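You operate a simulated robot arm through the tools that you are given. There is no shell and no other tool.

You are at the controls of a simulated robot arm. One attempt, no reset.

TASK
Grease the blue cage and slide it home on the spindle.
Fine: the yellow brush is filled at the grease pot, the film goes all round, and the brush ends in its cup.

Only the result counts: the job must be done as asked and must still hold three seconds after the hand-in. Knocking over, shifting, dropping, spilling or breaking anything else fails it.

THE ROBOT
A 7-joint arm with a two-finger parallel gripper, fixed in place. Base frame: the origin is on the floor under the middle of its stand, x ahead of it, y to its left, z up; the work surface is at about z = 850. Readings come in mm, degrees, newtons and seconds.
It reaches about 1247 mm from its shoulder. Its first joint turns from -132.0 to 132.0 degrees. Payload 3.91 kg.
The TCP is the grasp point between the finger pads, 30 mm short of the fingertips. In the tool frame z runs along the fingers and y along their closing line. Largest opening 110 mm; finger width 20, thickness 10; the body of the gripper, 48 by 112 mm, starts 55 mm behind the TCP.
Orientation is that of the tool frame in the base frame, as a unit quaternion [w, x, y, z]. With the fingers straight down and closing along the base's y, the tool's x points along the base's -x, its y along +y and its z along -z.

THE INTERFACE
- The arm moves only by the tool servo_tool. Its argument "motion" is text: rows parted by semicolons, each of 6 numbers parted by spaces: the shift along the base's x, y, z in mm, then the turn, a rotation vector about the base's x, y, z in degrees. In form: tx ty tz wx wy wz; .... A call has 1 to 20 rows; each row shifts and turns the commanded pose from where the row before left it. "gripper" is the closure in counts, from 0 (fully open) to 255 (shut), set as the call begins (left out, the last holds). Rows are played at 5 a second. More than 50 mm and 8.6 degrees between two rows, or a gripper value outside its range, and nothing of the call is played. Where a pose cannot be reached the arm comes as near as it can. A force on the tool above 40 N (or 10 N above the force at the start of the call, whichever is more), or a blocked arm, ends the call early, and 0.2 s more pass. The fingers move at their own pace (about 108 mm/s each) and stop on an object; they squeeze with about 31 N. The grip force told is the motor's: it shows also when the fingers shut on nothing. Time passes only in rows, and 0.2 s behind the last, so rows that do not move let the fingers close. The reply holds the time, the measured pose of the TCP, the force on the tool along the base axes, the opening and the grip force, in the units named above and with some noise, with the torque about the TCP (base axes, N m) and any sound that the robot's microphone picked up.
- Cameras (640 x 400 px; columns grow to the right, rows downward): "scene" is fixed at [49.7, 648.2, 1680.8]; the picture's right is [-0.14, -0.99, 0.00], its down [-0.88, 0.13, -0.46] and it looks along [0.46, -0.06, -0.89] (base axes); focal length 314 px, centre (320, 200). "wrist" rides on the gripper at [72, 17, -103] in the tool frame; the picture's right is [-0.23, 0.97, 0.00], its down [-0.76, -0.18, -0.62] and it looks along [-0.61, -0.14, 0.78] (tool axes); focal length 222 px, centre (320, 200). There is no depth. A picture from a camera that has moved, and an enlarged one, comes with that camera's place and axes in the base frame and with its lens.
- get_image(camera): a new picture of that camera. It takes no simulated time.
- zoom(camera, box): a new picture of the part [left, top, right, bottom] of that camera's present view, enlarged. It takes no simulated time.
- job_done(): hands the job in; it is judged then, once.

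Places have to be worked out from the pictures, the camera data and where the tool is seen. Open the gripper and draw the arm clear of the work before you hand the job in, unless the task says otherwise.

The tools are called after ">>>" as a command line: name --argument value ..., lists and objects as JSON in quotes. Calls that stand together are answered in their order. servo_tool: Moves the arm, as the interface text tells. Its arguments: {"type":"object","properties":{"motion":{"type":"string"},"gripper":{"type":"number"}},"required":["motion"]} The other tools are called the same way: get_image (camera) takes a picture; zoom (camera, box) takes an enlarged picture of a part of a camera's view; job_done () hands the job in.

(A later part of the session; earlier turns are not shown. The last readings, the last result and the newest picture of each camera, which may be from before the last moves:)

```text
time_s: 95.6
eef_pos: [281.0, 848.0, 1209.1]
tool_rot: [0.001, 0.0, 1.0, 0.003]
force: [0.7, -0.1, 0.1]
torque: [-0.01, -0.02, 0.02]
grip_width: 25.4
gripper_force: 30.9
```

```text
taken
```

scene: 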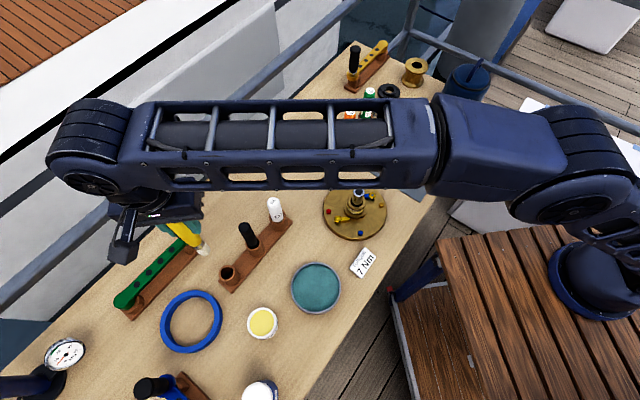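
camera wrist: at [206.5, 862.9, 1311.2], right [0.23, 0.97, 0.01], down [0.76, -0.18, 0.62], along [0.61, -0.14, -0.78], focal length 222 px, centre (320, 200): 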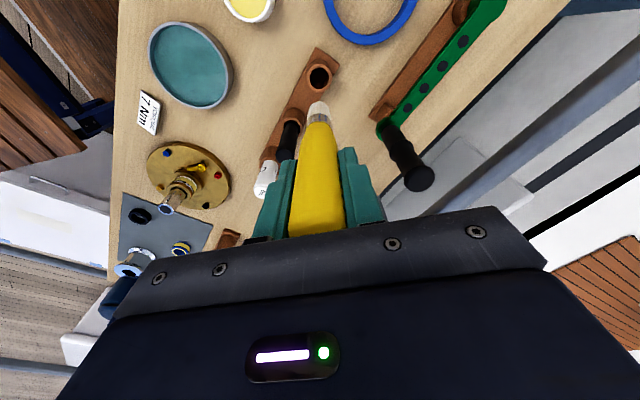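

Back over the cup with the original orientation. I'll fine-adjust to (279.4, 846.8) and lower until the tip is just above the cup rim to check alignment.

>>> servo_tool --motion "-1.2 -0.6 -40 0 0 0; 0 0 -40 0 0 0; 0 0 -40 0 0 0; 0 0 -20 0 0 0; 0 0 0 0 0 0; 0 0 0 0 0 0" --gripper 255

>>> zoom --camera "wrist" --box '[260, 60, 380, 140]'

>>> zoom --camera "scene" --box '[180, 230, 260, 300]'

```text
time_s: 97.0
eef_pos: [278.1, 845.6, 1068.6]
tool_rot: [0.001, 0.001, 1.0, 0.002]
force: [-0.5, -0.1, -0.4]
torque: [-0.01, 0.0, 0.0]
grip_width: 25.4
gripper_force: 30.9
```

```text
5.00 times, centred on (320, 100) of wrist
camera zoom: at [204.9, 862.4, 1171.8], right [0.23, 0.97, 0.01], down [0.76, -0.18, 0.62], along [0.61, -0.14, -0.78], focal length 1111 px, centre (320, 700)
```

zoom: 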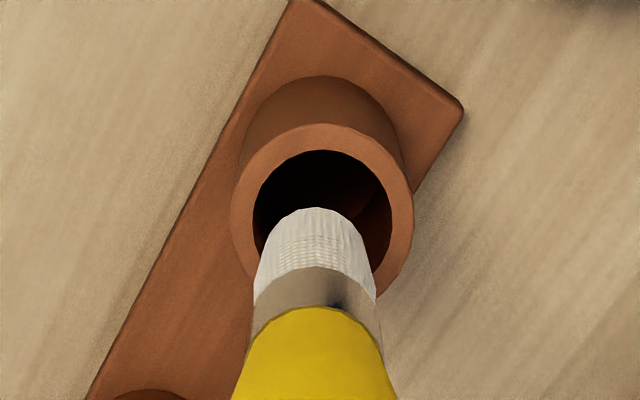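

```text
5.71 times, centred on (220, 265) of scene
camera zoom: at [49.7, 648.2, 1680.8], right [-0.14, -0.99, 0.0], down [-0.88, 0.13, -0.46], along [0.46, -0.06, -0.89], focal length 1794 px, centre (891, -171)
```

zoom: 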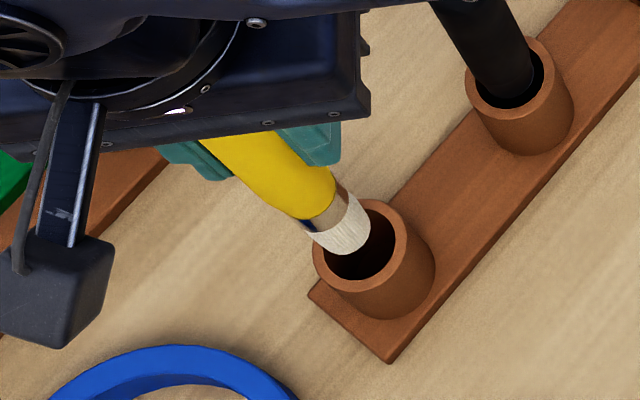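

The tip is about 1.5 mm left of the cup centre in the wrist view; I'll shift (+0.8, +1.0) and lower into the cup in steps.

>>> servo_tool --motion "0.8 1 -10 0 0 0; 0 0 -10 0 0 0; 0 0 -10 0 0 0; 0 0 -10 0 0 0; 0 0 -10 0 0 0; 0 0 -10 0 0 0; 0 0 -8 0 0 0; 0 0 -6 0 0 0; 0 0 0 0 0 0" --gripper 255

>>> zoom --camera "wrist" --box '[260, 60, 380, 140]'

>>> zoom --camera "scene" --box '[180, 230, 260, 300]'

```text
time_s: 99.0
eef_pos: [279.9, 846.8, 995.1]
tool_rot: [0.002, 0.0, 1.0, 0.002]
force: [0.2, 0.7, 0.0]
torque: [-0.02, 0.02, 0.02]
grip_width: 25.5
gripper_force: 30.7
```

```text
5.00 times, centred on (320, 100) of wrist
camera zoom: at [206.0, 863.2, 1097.5], right [0.23, 0.97, 0.01], down [0.76, -0.18, 0.62], along [0.61, -0.14, -0.78], focal length 1111 px, centre (320, 700)
```

zoom: 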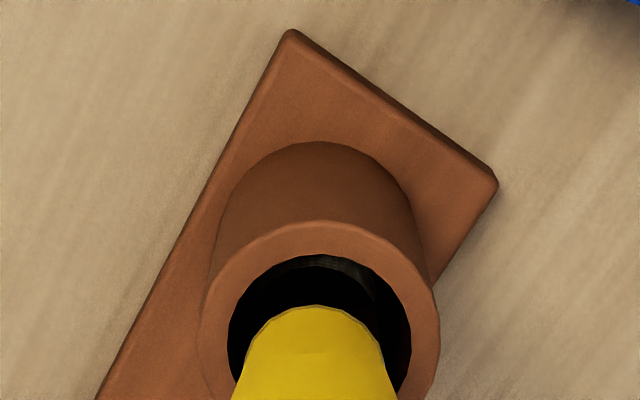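

```text
5.71 times, centred on (220, 265) of scene
camera zoom: at [49.7, 648.2, 1680.8], right [-0.14, -0.99, 0.0], down [-0.88, 0.13, -0.46], along [0.46, -0.06, -0.89], focal length 1794 px, centre (891, -171)
```

zoom: 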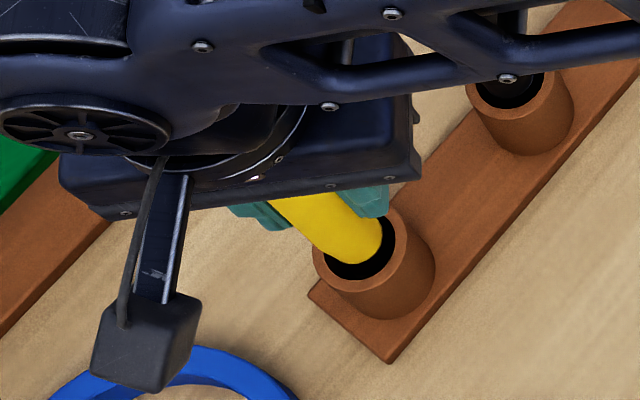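

The brush is in the cup with no side force. I'll lower the last few millimetres until it touches bottom.

>>> servo_tool --motion "0 0 -3 0 0 0; 0 0 -2 0 0 0; 0 0 -2 0 0 0; 0 0 -1 0 0 0; 0 0 0 0 0 0" --gripper 255

```text
time_s: 100.2
eef_pos: [280.1, 847.2, 986.9]
tool_rot: [0.003, 0.0, 1.0, 0.004]
force: [0.8, -1.1, 5.7]
torque: [-0.16, -0.08, -0.03]
grip_width: 25.7
gripper_force: 30.9
```

It touches bottom at 5.7 N, the same height where I gripped it. I'll open the fingers and let it settle.

>>> servo_tool --motion "0 0 0 0 0 0; 0 0 0 0 0 0; 0 0 0 0 0 0; 0 0 0 0 0 0; 0 0 5 0 0 0; 0 0 15 0 0 0; 0 0 30 0 0 0; 0 0 40 0 0 0; 0 0 40 0 0 0; 0 0 40 0 0 0; 0 0 0 0 0 0" --gripper 0

>>> get_image --camera "wrist"

>>> zoom --camera "scene" --box '[180, 200, 300, 300]'

```text
time_s: 102.6
eef_pos: [280.7, 848.1, 1157.1]
tool_rot: [0.003, 0.0, 1.0, 0.002]
force: [-0.2, -0.2, -0.2]
torque: [-0.01, 0.03, 0.03]
grip_width: 110.1
gripper_force: 0.0
```

```text
taken
camera wrist: at [206.5, 864.2, 1260.0], right [0.23, 0.97, 0.01], down [0.76, -0.18, 0.62], along [0.61, -0.14, -0.78], focal length 222 px, centre (320, 200)
```

wrist: 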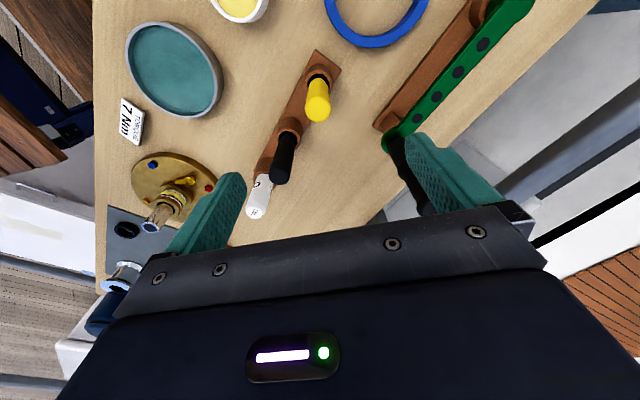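

```text
4.00 times, centred on (240, 250) of scene
camera zoom: at [49.7, 648.2, 1680.8], right [-0.14, -0.99, 0.0], down [-0.88, 0.13, -0.46], along [0.46, -0.06, -0.89], focal length 1256 px, centre (640, 0)
```

zoom: 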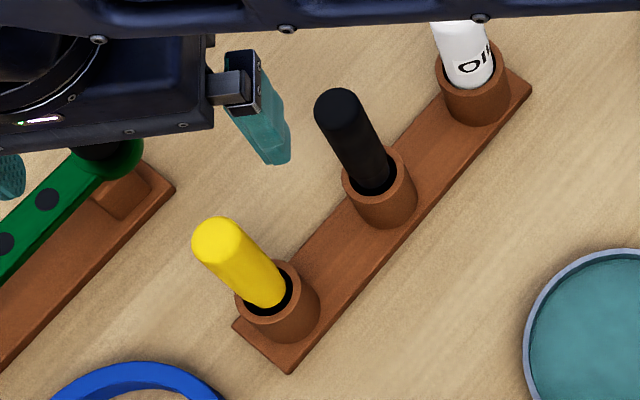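

The brush stands in its cup just as at the start. Next I'll inspect the spindle closely from above before fetching the cage.

>>> servo_tool --motion "0 0 40 0 0 0; 15.3 -39.1 0 0 0 0; 15.3 -39.1 0 0 0 0; 15.3 -39.1 0 0 0 0; 15.3 -39.1 0 0 0 0; 15.3 -39.1 0 0 0 0; 15.3 -39.1 0 0 0 0; 15.3 -39.1 0 0 0 0; 15.3 -39.1 0 0 0 0; 15.3 -39.1 0 0 0 0; 0 0 -40 0 0 0; 0 0 -30 0 0 0; 0 0 0 0 0 0; 0 0 0 0 0 0" --gripper 0

>>> get_image --camera "wrist"

>>> zoom --camera "wrist" --box '[240, 40, 400, 140]'

>>> get_image --camera "scene"

```text
time_s: 105.6
eef_pos: [417.2, 494.2, 1125.4]
tool_rot: [0.002, 0.001, 1.0, 0.002]
force: [-0.4, 0.2, -0.3]
torque: [-0.02, 0.0, 0.03]
grip_width: 109.9
gripper_force: 0.1
```

```text
taken
camera wrist: at [343.6, 510.4, 1229.3], right [0.23, 0.97, 0.01], down [0.76, -0.18, 0.62], along [0.61, -0.14, -0.78], focal length 222 px, centre (320, 200)
```

wrist: 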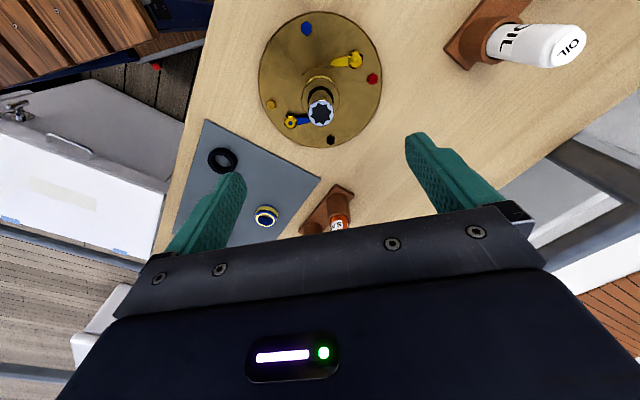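

```text
4.00 times, centred on (320, 90) of wrist
camera zoom: at [343.6, 510.4, 1229.3], right [0.23, 0.97, 0.01], down [0.76, -0.18, 0.62], along [0.61, -0.14, -0.78], focal length 888 px, centre (320, 640)
```

zoom: 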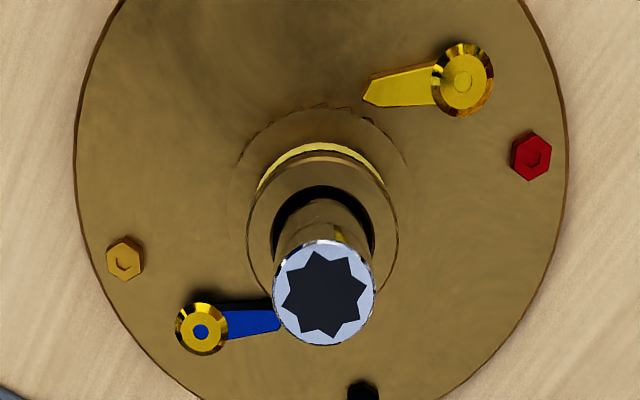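

```text
taken
```

scene: 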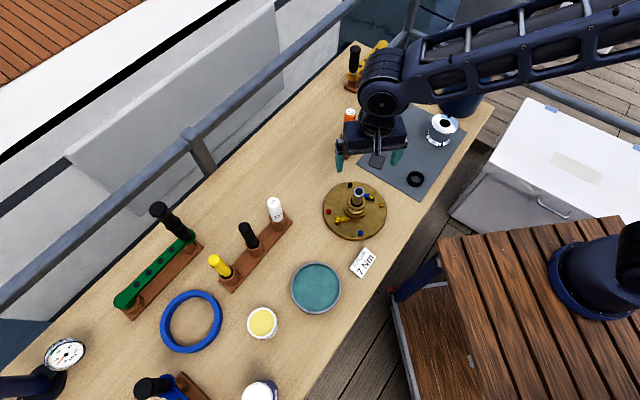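

The spindle axis is at about (419.4, 493.7): shaft Ø28, top z≈980, with a shoulder collar near z≈924. Now I'll go above the cage to measure its exact position for gripping.

>>> servo_tool --motion "37.8 -28.7 0 0 0 0; 37.8 -28.7 0 0 0 0; 37.8 -28.7 0 0 0 0; 37.8 -28.7 0 0 0 0; 37.8 -28.7 0 0 0 0; 37.8 -28.7 0 0 0 0; 0 0 -40 0 0 0; 0 0 -35 0 0 0; 0 0 0 0 0 0; 0 0 0 0 0 0" --gripper 60

>>> get_image --camera "wrist"

>>> zoom --camera "wrist" --box '[260, 60, 380, 140]'

>>> zoom --camera "scene" --box '[350, 80, 450, 160]'

```text
time_s: 107.8
eef_pos: [644.1, 322.9, 1051.4]
tool_rot: [0.002, 0.001, 1.0, 0.002]
force: [0.5, -0.2, -0.5]
torque: [-0.01, 0.02, 0.0]
grip_width: 84.3
gripper_force: 0.2
```

```text
taken
camera wrist: at [570.5, 338.7, 1154.6], right [0.23, 0.97, 0.01], down [0.76, -0.18, 0.62], along [0.61, -0.14, -0.78], focal length 222 px, centre (320, 200)
```

wrist: 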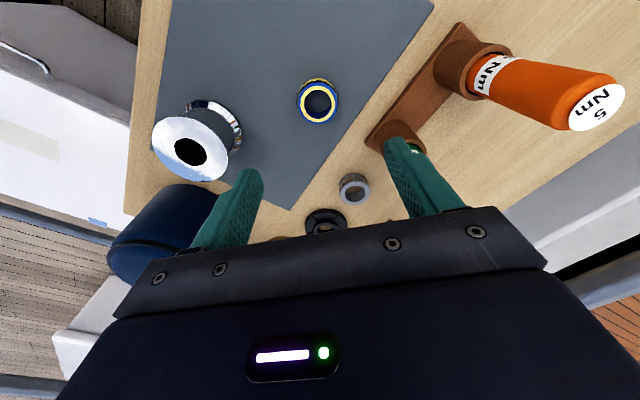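

```text
5.00 times, centred on (320, 100) of wrist
camera zoom: at [570.5, 338.7, 1154.6], right [0.23, 0.97, 0.01], down [0.76, -0.18, 0.62], along [0.61, -0.14, -0.78], focal length 1111 px, centre (320, 700)
```

zoom: 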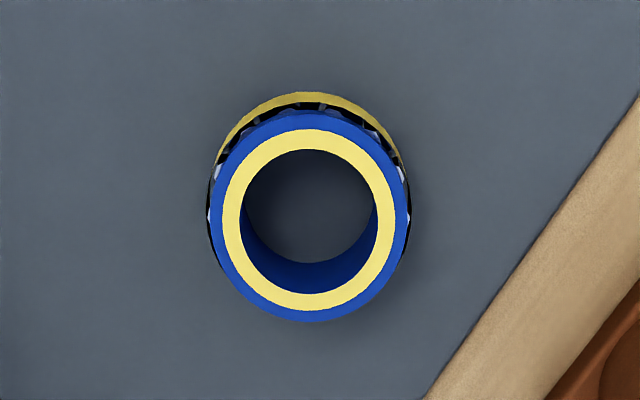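

```text
5.00 times, centred on (400, 120) of scene
camera zoom: at [49.7, 648.2, 1680.8], right [-0.14, -0.99, 0.0], down [-0.88, 0.13, -0.46], along [0.46, -0.06, -0.89], focal length 1570 px, centre (-80, 600)
```

zoom: 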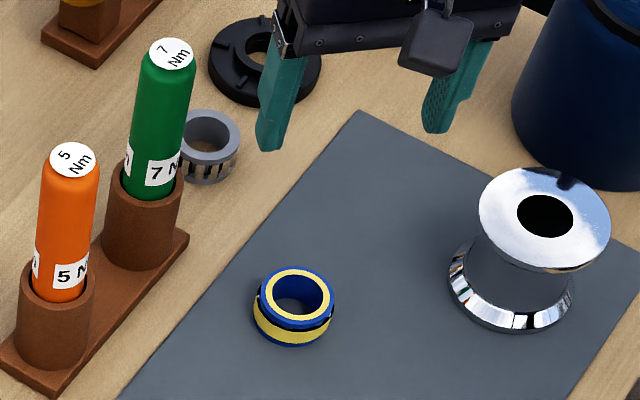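

The cage is centred at about (645, 319). I'll shift (+1, -3.4) and descend so the fingertips cover only the upper part of the cage (above the film band), then look.

>>> servo_tool --motion "1 -3.4 -30 0 0 0; 0 0 -40 0 0 0; 0 0 -40 0 0 0; 0 0 -25 0 0 0; 0 0 -12 0 0 0; 0 0 -6 0 0 0; 0 0 0 0 0 0; 0 0 0 0 0 0" --gripper 60

>>> get_image --camera "wrist"

>>> zoom --camera "scene" --box '[370, 110, 420, 150]'

```text
time_s: 109.6
eef_pos: [646.0, 319.6, 897.9]
tool_rot: [0.001, -0.001, 1.0, 0.003]
force: [1.3, 0.2, -0.4]
torque: [0.01, 0.03, -0.03]
grip_width: 84.1
gripper_force: 0.0
```

```text
taken
camera wrist: at [571.8, 336.0, 1001.3], right [0.23, 0.97, 0.01], down [0.76, -0.18, 0.62], along [0.61, -0.14, -0.78], focal length 222 px, centre (320, 200)
```

wrist: 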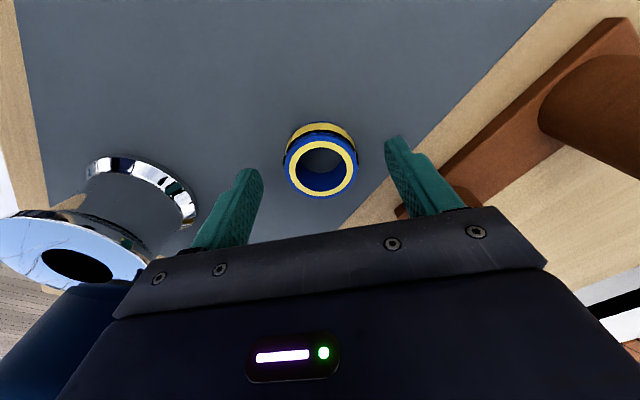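

```text
10.00 times, centred on (395, 130) of scene
camera zoom: at [49.7, 648.2, 1680.8], right [-0.14, -0.99, 0.0], down [-0.88, 0.13, -0.46], along [0.46, -0.06, -0.89], focal length 3140 px, centre (-430, 900)
```

zoom: 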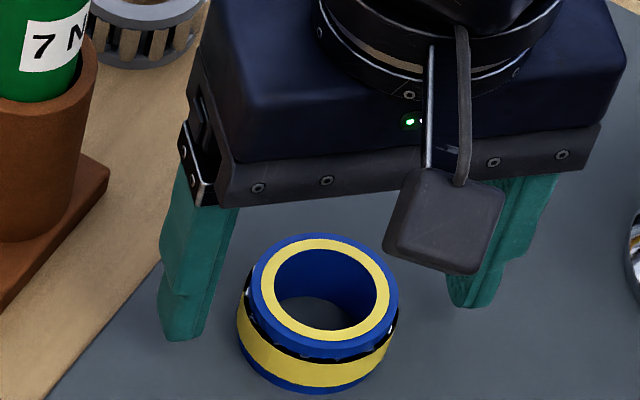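

The cage is centred between the fingers. I'll go down 3 mm more and close gently onto the upper flange.

>>> servo_tool --motion "0 0 -3 0 0 0; 0 0 0 0 0 0; 0 0 0 0 0 0" --gripper 60

>>> servo_tool --motion "0 0 0 0 0 0; 0 0 0 0 0 0; 0 0 0 0 0 0; 0 0 0 0 0 0; 0 0 0 0 0 0" --gripper 255

>>> get_image --camera "wrist"

>>> zoom --camera "scene" --box '[370, 110, 420, 150]'

```text
time_s: 110.4
eef_pos: [645.9, 320.4, 895.4]
tool_rot: [0.002, 0.0, 1.0, 0.003]
force: [-0.7, 0.1, 0.4]
torque: [0.02, 0.0, -0.02]
grip_width: 84.0
gripper_force: 0.1
```

```text
time_s: 111.6
eef_pos: [645.8, 320.3, 895.1]
tool_rot: [0.002, 0.0, 1.0, 0.002]
force: [-1.6, 1.2, 2.2]
torque: [-0.04, 0.07, -0.01]
grip_width: 51.1
gripper_force: 31.5
```

```text
taken
camera wrist: at [571.7, 336.0, 998.3], right [0.23, 0.97, 0.01], down [0.76, -0.18, 0.62], along [0.61, -0.14, -0.78], focal length 222 px, centre (320, 200)
```

wrist: 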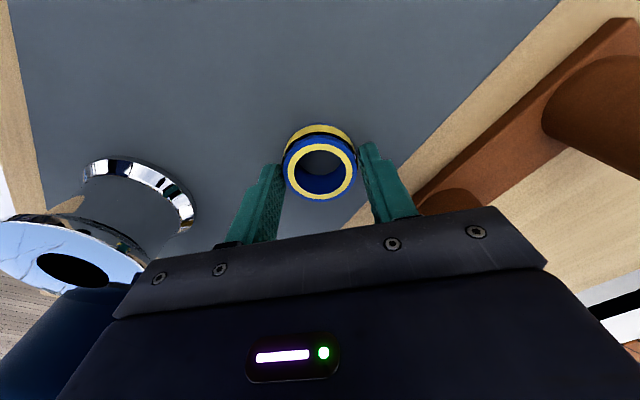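

```text
10.00 times, centred on (395, 130) of scene
camera zoom: at [49.7, 648.2, 1680.8], right [-0.14, -0.99, 0.0], down [-0.88, 0.13, -0.46], along [0.46, -0.06, -0.89], focal length 3140 px, centre (-430, 900)
```

zoom: 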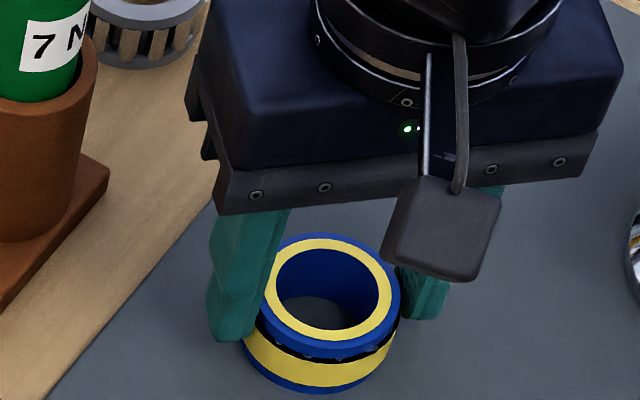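

Gripped at 51.1 mm. I'll lift it a little and check that it's held level.

>>> servo_tool --motion "0 0 5 0 0 0; 0 0 10 0 0 0; 0 0 20 0 0 0; 0 0 30 0 0 0; 0 0 0 0 0 0" --gripper 255

>>> get_image --camera "wrist"

>>> zoom --camera "scene" --box '[370, 100, 430, 150]'

```text
time_s: 112.8
eef_pos: [645.6, 320.5, 960.4]
tool_rot: [0.001, 0.0, 1.0, 0.002]
force: [-0.6, -0.6, -0.5]
torque: [0.01, 0.0, 0.01]
grip_width: 51.3
gripper_force: 30.5
```

```text
taken
camera wrist: at [571.6, 336.2, 1063.6], right [0.23, 0.97, 0.01], down [0.76, -0.18, 0.62], along [0.61, -0.14, -0.78], focal length 222 px, centre (320, 200)
```

wrist: 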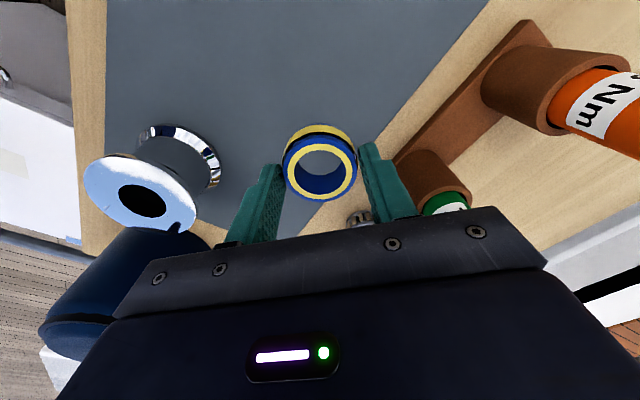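

```text
8.00 times, centred on (400, 125) of scene
camera zoom: at [49.7, 648.2, 1680.8], right [-0.14, -0.99, 0.0], down [-0.88, 0.13, -0.46], along [0.46, -0.06, -0.89], focal length 2512 px, centre (-320, 800)
```

zoom: 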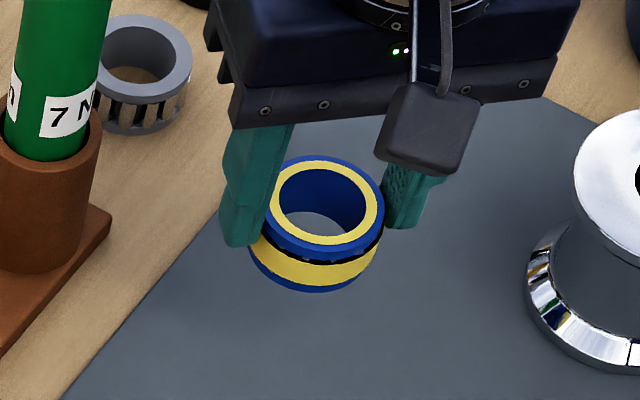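

The cage lifts cleanly and level. I'll zoom to measure where its centre sits relative to the tool axis.

>>> zoom --camera "wrist" --box '[260, 110, 380, 210]'

```text
4.00 times, centred on (320, 160) of wrist
camera zoom: at [571.6, 336.2, 1063.6], right [0.23, 0.97, 0.01], down [0.76, -0.18, 0.62], along [0.61, -0.14, -0.78], focal length 888 px, centre (320, 360)
```

zoom: 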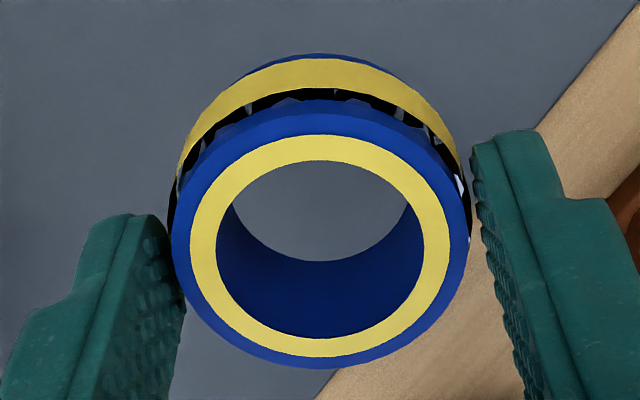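

The cage centre coincides with the tool axis to within about 0.5 mm. I'll carry it over the spindle at safe height and come down to just above the shaft to compare alignment.

>>> servo_tool --motion "0 0 45 0 0 0; 0 0 45 0 0 0; 0 0 45 0 0 0; -37.7 28.9 0 0 0 0; -37.7 28.9 0 0 0 0; -37.7 28.9 0 0 0 0; -37.7 28.9 0 0 0 0; -37.7 28.9 0 0 0 0; -37.8 28.8 0 0 0 0; 0 0 -25 0 0 0; 0 0 -20 0 0 0; 0 0 0 0 0 0; 0 0 0 0 0 0" --gripper 255

>>> get_image --camera "wrist"

>>> zoom --camera "wrist" --box '[260, 80, 380, 200]'

>>> zoom --camera "scene" --box '[310, 140, 410, 240]'

```text
time_s: 115.6
eef_pos: [418.1, 493.5, 1050.3]
tool_rot: [0.002, 0.0, 1.0, 0.002]
force: [0.9, 0.7, -0.3]
torque: [0.02, 0.0, 0.0]
grip_width: 51.1
gripper_force: 30.9
```

```text
taken
camera wrist: at [345.3, 509.4, 1153.1], right [0.23, 0.97, 0.01], down [0.76, -0.18, 0.62], along [0.61, -0.14, -0.78], focal length 222 px, centre (320, 200)
```

wrist: 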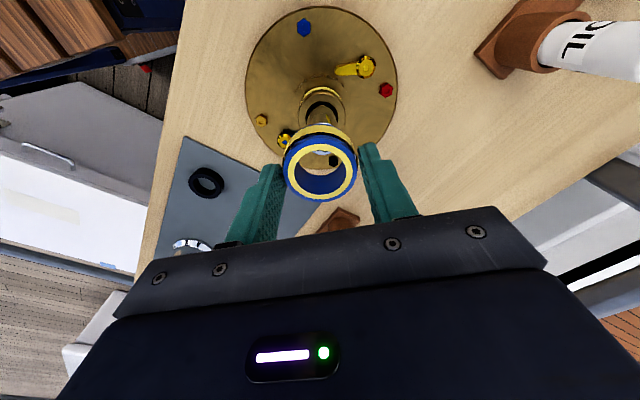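

```text
3.33 times, centred on (320, 140) of wrist
camera zoom: at [345.3, 509.4, 1153.1], right [0.23, 0.97, 0.01], down [0.76, -0.18, 0.62], along [0.61, -0.14, -0.78], focal length 740 px, centre (320, 400)
```

zoom: 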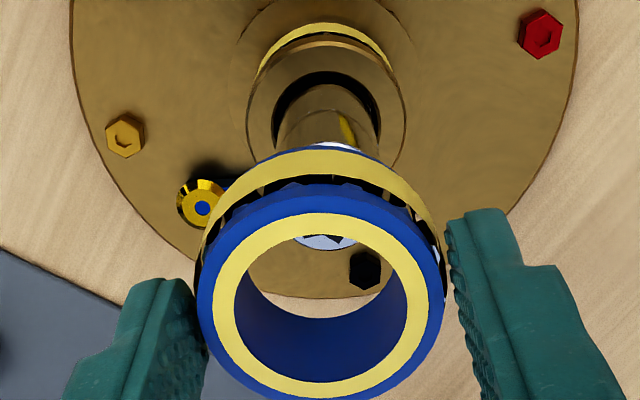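

```text
4.00 times, centred on (360, 190) of scene
camera zoom: at [49.7, 648.2, 1680.8], right [-0.14, -0.99, 0.0], down [-0.88, 0.13, -0.46], along [0.46, -0.06, -0.89], focal length 1256 px, centre (160, 240)
```

zoom: 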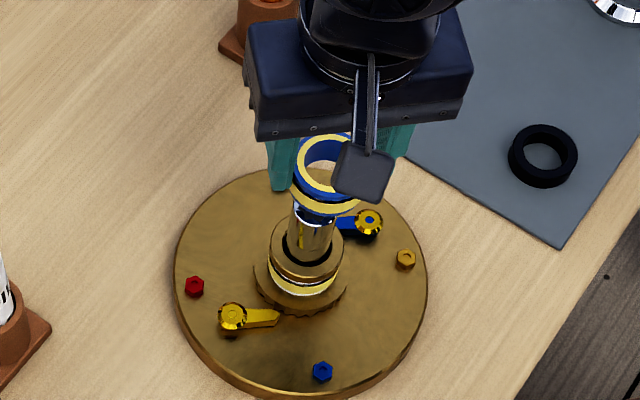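

In the wrist view the shaft sits about 1.5 mm toward +y of the cage centre; x matches. I'll shift +1.4 in y and descend until the cage is a few mm above the shaft end, then re-check.

>>> servo_tool --motion "0 1.4 -6 0 0 0; 0 0 -6 0 0 0; 0 0 -4 0 0 0; 0 0 0 0 0 0; 0 0 0 0 0 0" --gripper 255

>>> zoom --camera "wrist" --box '[260, 80, 380, 200]'

>>> zoom --camera "scene" --box '[335, 165, 385, 215]'

```text
time_s: 116.8
eef_pos: [419.3, 494.9, 1034.3]
tool_rot: [0.001, 0.0, 1.0, 0.003]
force: [0.7, 1.2, -1.6]
torque: [0.02, -0.01, -0.02]
grip_width: 51.0
gripper_force: 31.1
```

```text
3.33 times, centred on (320, 140) of wrist
camera zoom: at [345.4, 510.6, 1137.2], right [0.23, 0.97, 0.01], down [0.76, -0.18, 0.62], along [0.61, -0.14, -0.78], focal length 740 px, centre (320, 400)
```

zoom: 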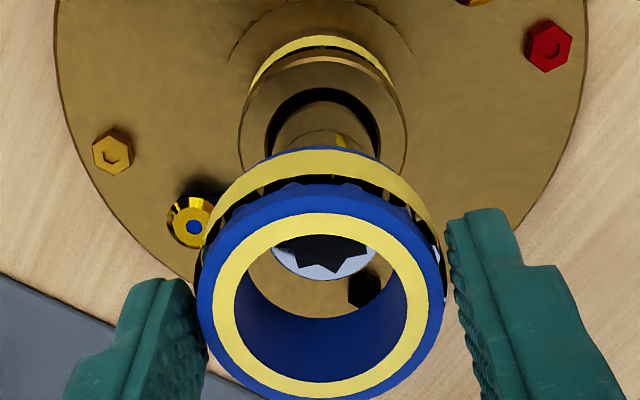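

```text
8.00 times, centred on (360, 190) of scene
camera zoom: at [49.7, 648.2, 1680.8], right [-0.14, -0.99, 0.0], down [-0.88, 0.13, -0.46], along [0.46, -0.06, -0.89], focal length 2512 px, centre (0, 280)
```

zoom: 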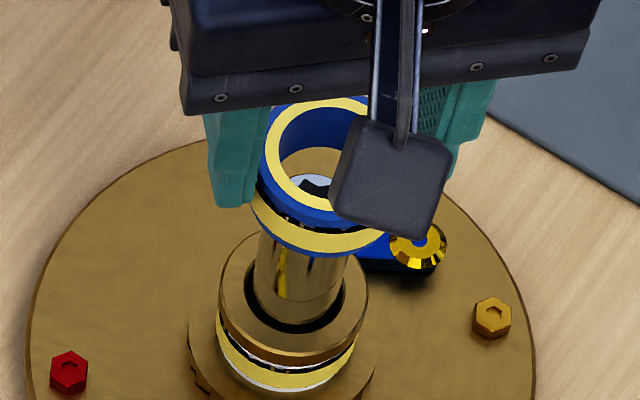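

I see now that the "collar" is another greased cage already on the spindle, so home is resting on top of it. The shaft still looks about 1 mm toward +y and 0.6 mm toward -x of the cage bore; I'll correct and descend slowly over the shaft end with force watch.

>>> servo_tool --motion "-0.6 1.1 -2 0 0 0; 0 0 -3 0 0 0; 0 0 -3 0 0 0; 0 0 -2 0 0 0; 0 0 -2 0 0 0; 0 0 -2 0 0 0; 0 0 -2 0 0 0; 0 0 0 0 0 0" --gripper 255

>>> zoom --camera "wrist" --box '[260, 80, 380, 200]'

>>> zoom --camera "scene" --box '[335, 165, 385, 215]'

```text
time_s: 118.6
eef_pos: [419.5, 494.4, 1018.2]
tool_rot: [0.002, 0.0, 1.0, 0.003]
force: [0.9, 0.1, -0.9]
torque: [0.04, -0.01, 0.01]
grip_width: 51.2
gripper_force: 31.1
```

```text
3.33 times, centred on (320, 140) of wrist
camera zoom: at [345.1, 511.7, 1121.4], right [0.23, 0.97, 0.01], down [0.76, -0.18, 0.62], along [0.61, -0.14, -0.78], focal length 740 px, centre (320, 400)
```

zoom: 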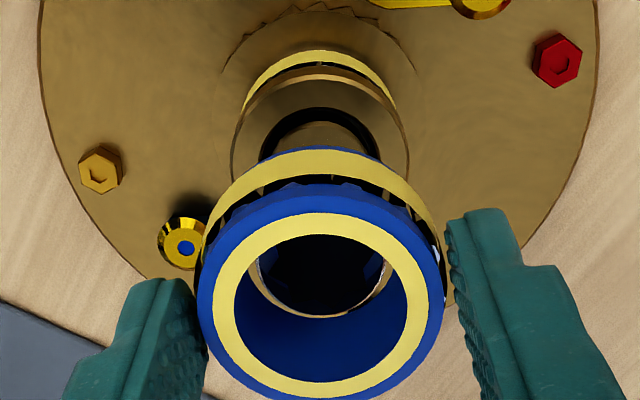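

```text
8.00 times, centred on (360, 190) of scene
camera zoom: at [49.7, 648.2, 1680.8], right [-0.14, -0.99, 0.0], down [-0.88, 0.13, -0.46], along [0.46, -0.06, -0.89], focal length 2512 px, centre (0, 280)
```

zoom: 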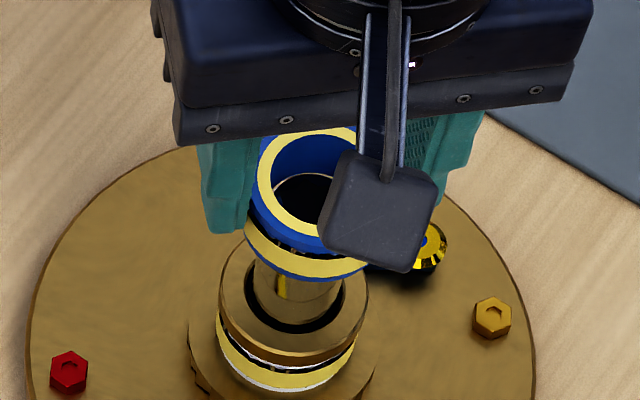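

The shaft end is now inside the bore with no contact force and looks centred. I'll nudge -0.5 in x and keep sliding down.

>>> servo_tool --motion "-0.5 0 -3 0 0 0; 0 0 -3 0 0 0; 0 0 -3 0 0 0; 0 0 -3 0 0 0; 0 0 -3 0 0 0; 0 0 -3 0 0 0; 0 0 -3 0 0 0; 0 0 -3 0 0 0; 0 0 0 0 0 0" --gripper 255

>>> zoom --camera "wrist" --box '[260, 80, 380, 200]'

>>> zoom --camera "scene" --box '[335, 165, 385, 215]'

```text
time_s: 120.1
eef_pos: [417.7, 495.8, 1001.1]
tool_rot: [0.002, 0.0, 1.0, 0.005]
force: [-1.5, 1.7, 10.5]
torque: [-0.19, -0.09, 0.01]
grip_width: 50.6
gripper_force: 30.8
stopped in row 7: the force on the tool passed its limit at 46 N (the readings are from after the stop); the commanded pose is now the measured one
```

```text
3.33 times, centred on (320, 140) of wrist
camera zoom: at [343.9, 512.3, 1103.9], right [0.23, 0.97, 0.01], down [0.76, -0.18, 0.63], along [0.61, -0.13, -0.78], focal length 740 px, centre (320, 400)
```

zoom: 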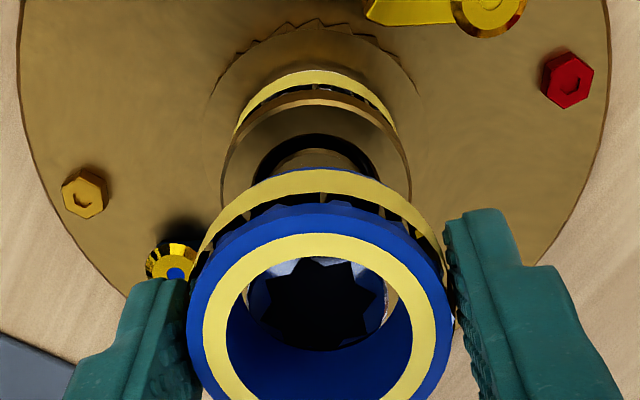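

```text
8.00 times, centred on (360, 190) of scene
camera zoom: at [49.7, 648.2, 1680.8], right [-0.14, -0.99, 0.0], down [-0.88, 0.13, -0.46], along [0.46, -0.06, -0.89], focal length 2512 px, centre (0, 280)
```

zoom: 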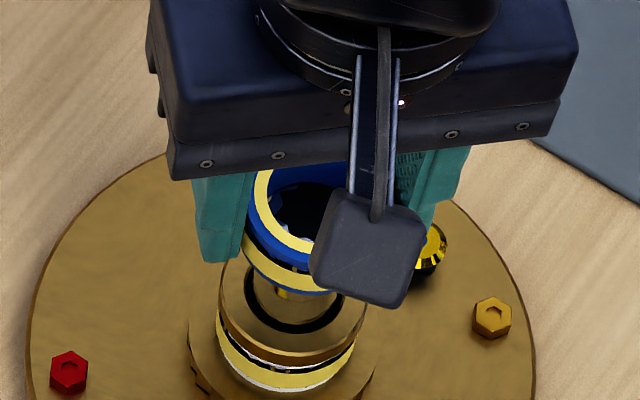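

Force hit 46 N at TCP z≈1001 and the cage was pushed up a little in the fingers, so it's binding part-way down. I'll relieve the pressure and look closely before doing anything else.

>>> servo_tool --motion "0 0 1 0 0 0; 0 0 1 0 0 0; 0 0 0 0 0 0" --gripper 255

>>> zoom --camera "scene" --box '[342, 180, 378, 216]'

>>> zoom --camera "wrist" --box '[280, 100, 360, 210]'

```text
time_s: 120.9
eef_pos: [417.9, 494.9, 1001.0]
tool_rot: [0.001, -0.001, 1.0, 0.003]
force: [-0.2, -0.3, -1.4]
torque: [0.02, 0.05, 0.01]
grip_width: 50.3
gripper_force: 30.9
```

```text
11.11 times, centred on (360, 198) of scene
camera zoom: at [49.7, 648.2, 1680.8], right [-0.14, -0.99, 0.0], down [-0.88, 0.13, -0.46], along [0.46, -0.06, -0.89], focal length 3489 px, centre (-124, 222)
```

zoom: 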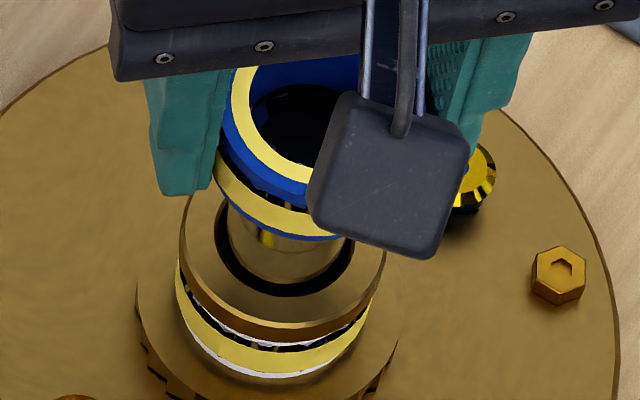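

```text
3.64 times, centred on (320, 155) of wrist
camera zoom: at [343.9, 512.0, 1105.1], right [0.23, 0.97, 0.01], down [0.76, -0.18, 0.63], along [0.61, -0.14, -0.78], focal length 808 px, centre (320, 364)
```

zoom: 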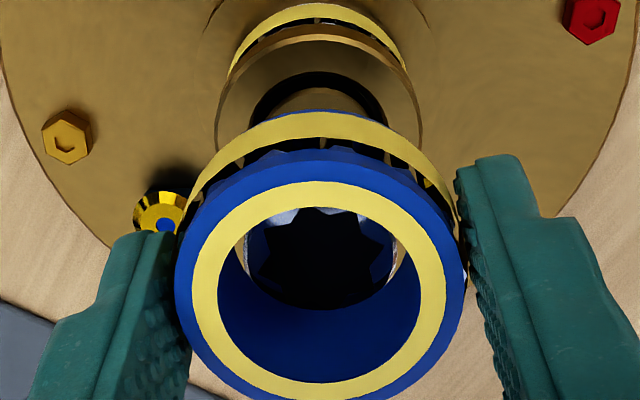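

The readings fit the cage bottom having landed on the shaft end (shaft top nearer z≈974, axis nearer x≈421), pushing it up in the fingers. I'll lift clear and inspect the cage's attitude in the grip.

>>> servo_tool --motion "0 0 6 0 0 0; 0 0 10 0 0 0; 0 0 15 0 0 0; 0 0 0 0 0 0; 0 0 0 0 0 0" --gripper 255

>>> zoom --camera "scene" --box '[335, 155, 385, 205]'

>>> zoom --camera "wrist" --box '[260, 80, 380, 210]'

```text
time_s: 122.1
eef_pos: [418.1, 495.1, 1033.6]
tool_rot: [0.001, 0.0, 1.0, 0.004]
force: [-0.4, -0.2, -0.4]
torque: [0.0, 0.0, -0.01]
grip_width: 50.5
gripper_force: 31.0
```

```text
8.00 times, centred on (360, 180) of scene
camera zoom: at [49.7, 648.2, 1680.8], right [-0.14, -0.99, 0.0], down [-0.88, 0.13, -0.46], along [0.46, -0.06, -0.89], focal length 2512 px, centre (0, 360)
```

zoom: 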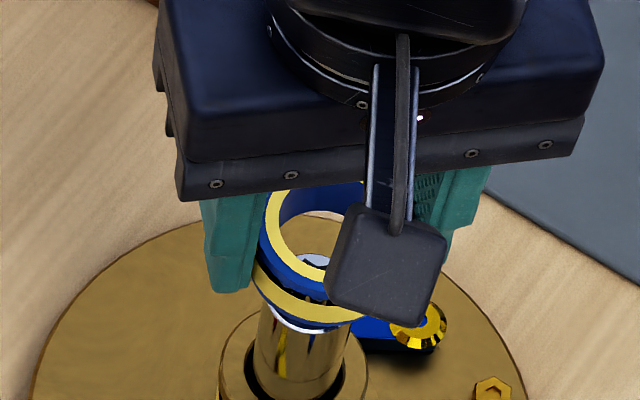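

```text
3.08 times, centred on (320, 145) of wrist
camera zoom: at [344.3, 511.9, 1135.8], right [0.23, 0.97, 0.01], down [0.76, -0.18, 0.63], along [0.61, -0.14, -0.78], focal length 684 px, centre (320, 369)
```

zoom: 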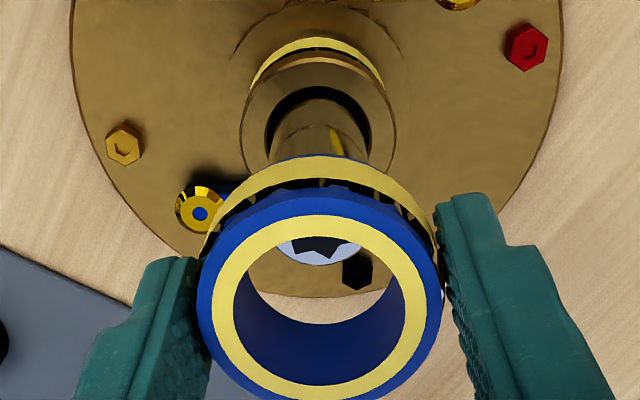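

The cage slipped up about 12 mm in the grip (fingertips now level with its bottom) and tilts about 3°, which is workable. The shaft axis works out at about x=422, so I'll shift +4 in x and +0.4 in y, lower to a few mm above the shaft end, and check the gap through the bore.

>>> servo_tool --motion "2 0.4 0 0 0 0; 2 0 0 0 0 0; 0 0 -10 0 0 0; 0 0 -8 0 0 0; 0 0 -4 0 0 0; 0 0 0 0 0 0; 0 0 0 0 0 0" --gripper 255

>>> zoom --camera "wrist" --box '[270, 100, 370, 200]'

>>> zoom --camera "scene" --box '[335, 165, 385, 215]'

```text
time_s: 123.7
eef_pos: [422.3, 496.9, 1010.3]
tool_rot: [0.002, 0.001, 1.0, 0.004]
force: [-0.2, 0.3, -1.2]
torque: [-0.02, -0.01, 0.04]
grip_width: 50.4
gripper_force: 31.2
```

```text
4.00 times, centred on (320, 150) of wrist
camera zoom: at [348.3, 512.4, 1113.8], right [0.23, 0.97, 0.01], down [0.76, -0.18, 0.63], along [0.61, -0.14, -0.78], focal length 888 px, centre (320, 400)
```

zoom: 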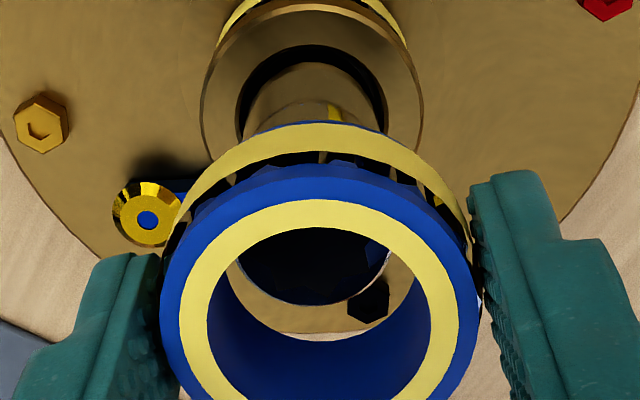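

```text
8.00 times, centred on (360, 190) of scene
camera zoom: at [49.7, 648.2, 1680.8], right [-0.14, -0.99, 0.0], down [-0.88, 0.13, -0.46], along [0.46, -0.06, -0.89], focal length 2512 px, centre (0, 280)
```

zoom: 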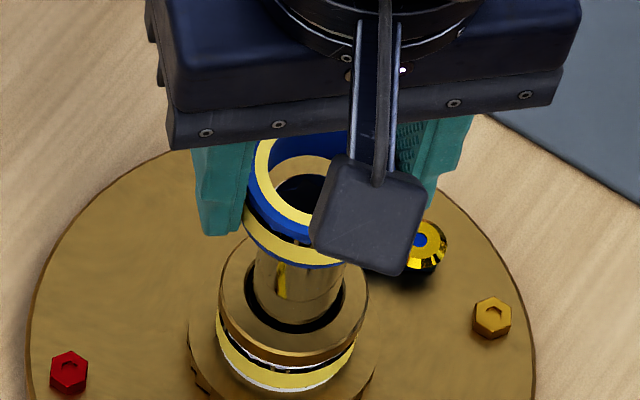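

The gap on the +x side is now about 1.8 mm (≈2.3 ideal), and the cage is about 0.8 mm too far in +y. I'll correct (+0.4, -0.8) and lower gently to the shaft end, checking force.

>>> servo_tool --motion "0.4 -0.8 -2 0 0 0; 0 0 -2 0 0 0; 0 0 -1.5 0 0 0; 0 0 0 0 0 0" --gripper 255

>>> zoom --camera "wrist" --box '[270, 100, 370, 200]'

>>> zoom --camera "scene" --box '[335, 170, 375, 210]'

```text
time_s: 124.7
eef_pos: [422.4, 495.9, 1005.1]
tool_rot: [0.003, 0.0, 1.0, 0.003]
force: [0.1, -0.2, -0.4]
torque: [-0.03, 0.02, -0.01]
grip_width: 50.2
gripper_force: 30.3
```

```text
4.00 times, centred on (320, 150) of wrist
camera zoom: at [348.6, 511.7, 1108.5], right [0.23, 0.97, 0.01], down [0.76, -0.18, 0.63], along [0.61, -0.14, -0.78], focal length 888 px, centre (320, 400)
```

zoom: 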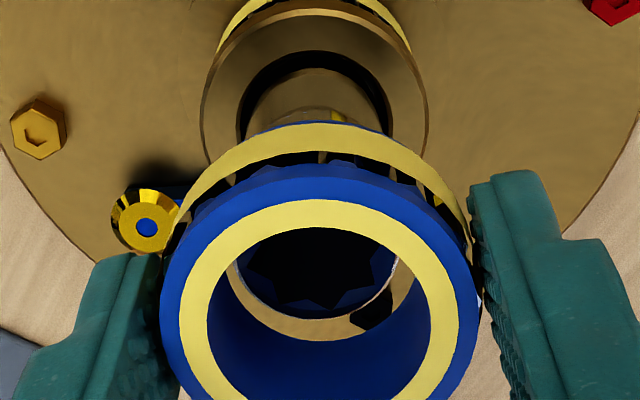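

```text
10.00 times, centred on (355, 190) of scene
camera zoom: at [49.7, 648.2, 1680.8], right [-0.14, -0.99, 0.0], down [-0.88, 0.13, -0.46], along [0.46, -0.06, -0.89], focal length 3140 px, centre (-30, 300)
```

zoom: 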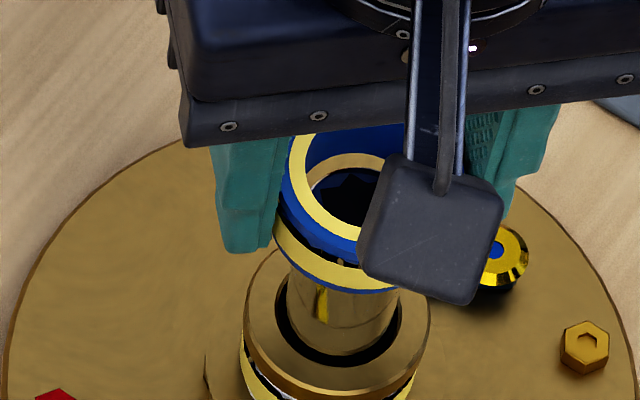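

Alignment now looks good laterally and the +x gap is about 2 mm. I'll ease down in 1 mm steps to see if it slips over the shaft end.

>>> servo_tool --motion "0 0 -1 0 0 0; 0 0 -1 0 0 0; 0 0 -1 0 0 0; 0 0 -1 0 0 0; 0 0 0 0 0 0" --gripper 255

```text
time_s: 125.9
eef_pos: [422.8, 496.4, 1001.7]
tool_rot: [0.002, 0.0, 1.0, 0.004]
force: [-0.6, -0.6, -1.7]
torque: [-0.01, 0.03, 0.0]
grip_width: 50.1
gripper_force: 31.0
```

>>> servo_tool --motion "0 0 -1 0 0 0; 0 0 -1 0 0 0; 0 0 -1 0 0 0; 0 0 -1 0 0 0; 0 0 0 0 0 0" --gripper 255

>>> zoom --camera "wrist" --box '[270, 100, 370, 200]'

>>> zoom --camera "scene" --box '[335, 170, 375, 210]'

```text
time_s: 127.1
eef_pos: [422.6, 495.4, 998.5]
tool_rot: [0.003, -0.001, 1.0, 0.004]
force: [1.1, 0.7, 0.6]
torque: [0.03, -0.03, 0.0]
grip_width: 50.4
gripper_force: 31.1
```

```text
4.00 times, centred on (320, 150) of wrist
camera zoom: at [348.5, 511.6, 1100.6], right [0.23, 0.97, 0.01], down [0.76, -0.18, 0.63], along [0.61, -0.14, -0.78], focal length 888 px, centre (320, 400)
```

zoom: 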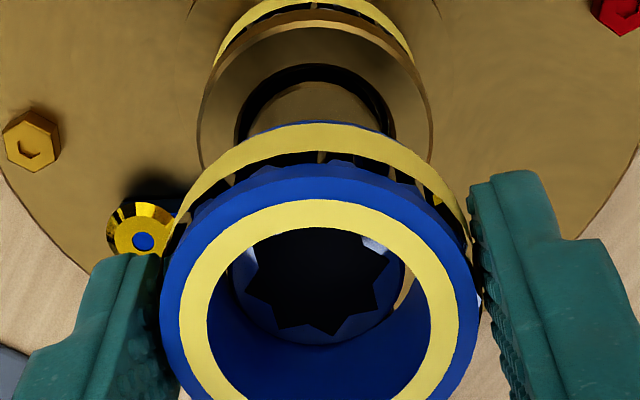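

```text
10.00 times, centred on (355, 190) of scene
camera zoom: at [49.7, 648.2, 1680.8], right [-0.14, -0.99, 0.0], down [-0.88, 0.13, -0.46], along [0.46, -0.06, -0.89], focal length 3140 px, centre (-30, 300)
```

zoom: 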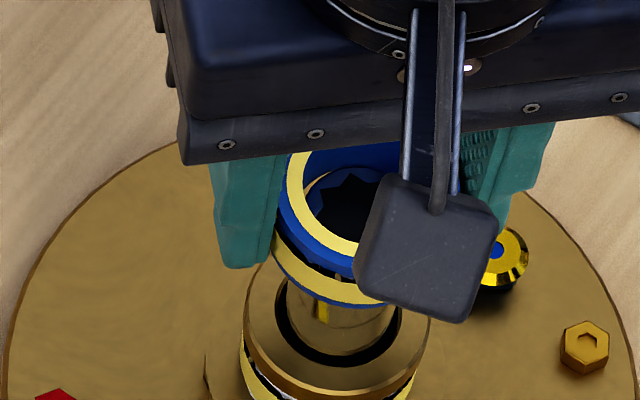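

No resistance at TCP 998, so the cage is over the shaft end now. I'll keep lowering in 2 mm steps.

>>> servo_tool --motion "0 0 -2 0 0 0; 0 0 -2 0 0 0; 0 0 -2 0 0 0; 0 0 -2 0 0 0; 0 0 -2 0 0 0; 0 0 0 0 0 0" --gripper 255

>>> zoom --camera "wrist" --box '[270, 100, 370, 200]'

>>> zoom --camera "scene" --box '[335, 170, 375, 210]'

```text
time_s: 128.5
eef_pos: [423.4, 495.1, 988.2]
tool_rot: [0.002, 0.001, 1.0, 0.004]
force: [8.9, 2.6, 1.6]
torque: [0.06, -0.21, 0.04]
grip_width: 50.0
gripper_force: 31.0
```

```text
4.00 times, centred on (320, 150) of wrist
camera zoom: at [349.1, 511.3, 1090.4], right [0.23, 0.97, 0.01], down [0.76, -0.18, 0.63], along [0.61, -0.14, -0.78], focal length 888 px, centre (320, 400)
```

zoom: 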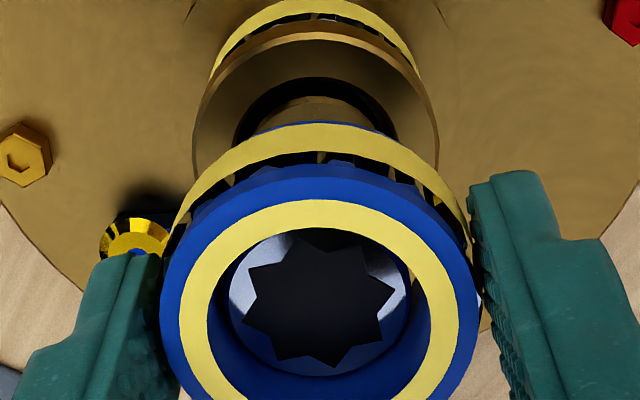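

```text
10.00 times, centred on (355, 190) of scene
camera zoom: at [49.7, 648.2, 1680.8], right [-0.14, -0.99, 0.0], down [-0.88, 0.13, -0.46], along [0.46, -0.06, -0.89], focal length 3140 px, centre (-30, 300)
```

zoom: 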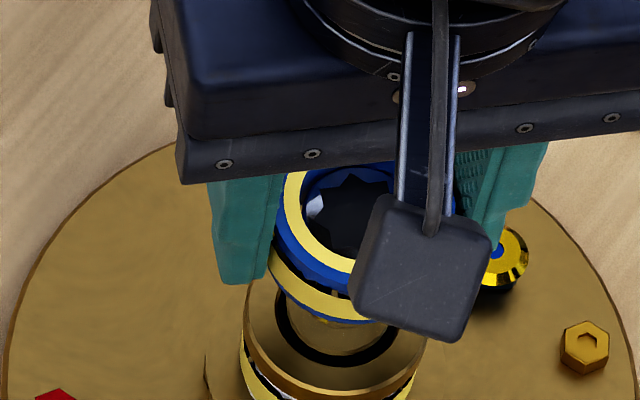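

It's sliding on, with a +x side force of about 9 N, meaning the cage should move slightly +x. I'll comply by (+0.9, +0.3) and continue.

>>> servo_tool --motion "0.9 0.3 0 0 0 0; 0 0 -2 0 0 0; 0 0 -2 0 0 0; 0 0 0 0 0 0" --gripper 255

```text
time_s: 129.5
eef_pos: [421.9, 495.5, 983.3]
tool_rot: [0.002, 0.001, 1.0, 0.003]
force: [4.0, 0.3, -0.2]
torque: [-0.07, -0.06, 0.01]
grip_width: 50.2
gripper_force: 30.7
```

>>> servo_tool --motion "0.4 0 0 0 0 0; 0 0 -2 0 0 0; 0 0 -2 0 0 0; 0 0 -2 0 0 0; 0 0 0 0 0 0" --gripper 255

>>> zoom --camera "wrist" --box '[270, 100, 370, 200]'

>>> zoom --camera "scene" --box '[335, 170, 375, 210]'

```text
time_s: 130.7
eef_pos: [423.9, 496.2, 977.0]
tool_rot: [0.003, 0.0, 1.0, 0.003]
force: [4.3, -5.5, 2.5]
torque: [-0.21, -0.02, -0.01]
grip_width: 50.1
gripper_force: 31.1
```

```text
4.00 times, centred on (320, 150) of wrist
camera zoom: at [349.8, 511.5, 1080.8], right [0.23, 0.97, 0.01], down [0.76, -0.18, 0.63], along [0.61, -0.14, -0.78], focal length 888 px, centre (320, 400)
```

zoom: 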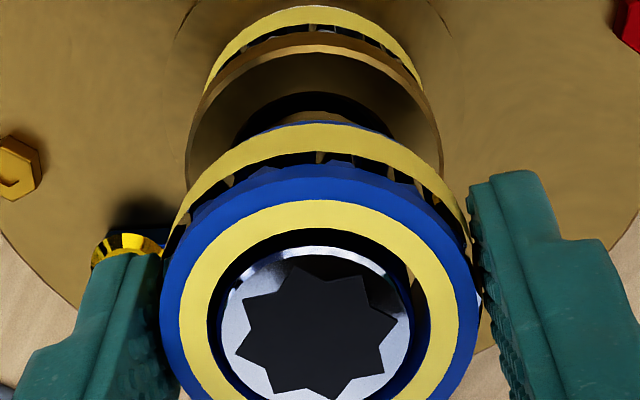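

```text
10.00 times, centred on (355, 190) of scene
camera zoom: at [49.7, 648.2, 1680.8], right [-0.14, -0.99, 0.0], down [-0.88, 0.13, -0.46], along [0.46, -0.06, -0.89], focal length 3140 px, centre (-30, 300)
```

zoom: 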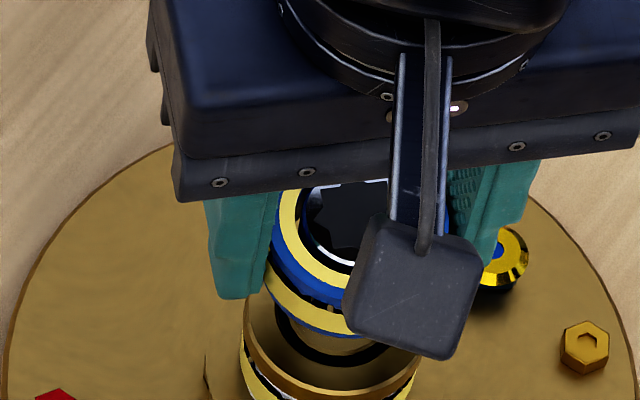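

Sliding well; side forces are small. I'll comply (+0.3, -0.5) and continue down toward the lower cage.

>>> servo_tool --motion "0.3 -0.5 0 0 0 0; 0 0 -2 0 0 0; 0 0 -2 0 0 0; 0 0 -2 0 0 0; 0 0 -2 0 0 0; 0 0 0 0 0 0" --gripper 255

```text
time_s: 132.1
eef_pos: [423.8, 495.9, 969.1]
tool_rot: [0.002, 0.0, 1.0, 0.004]
force: [3.7, 1.6, 0.0]
torque: [0.02, -0.05, 0.02]
grip_width: 50.2
gripper_force: 31.4
```

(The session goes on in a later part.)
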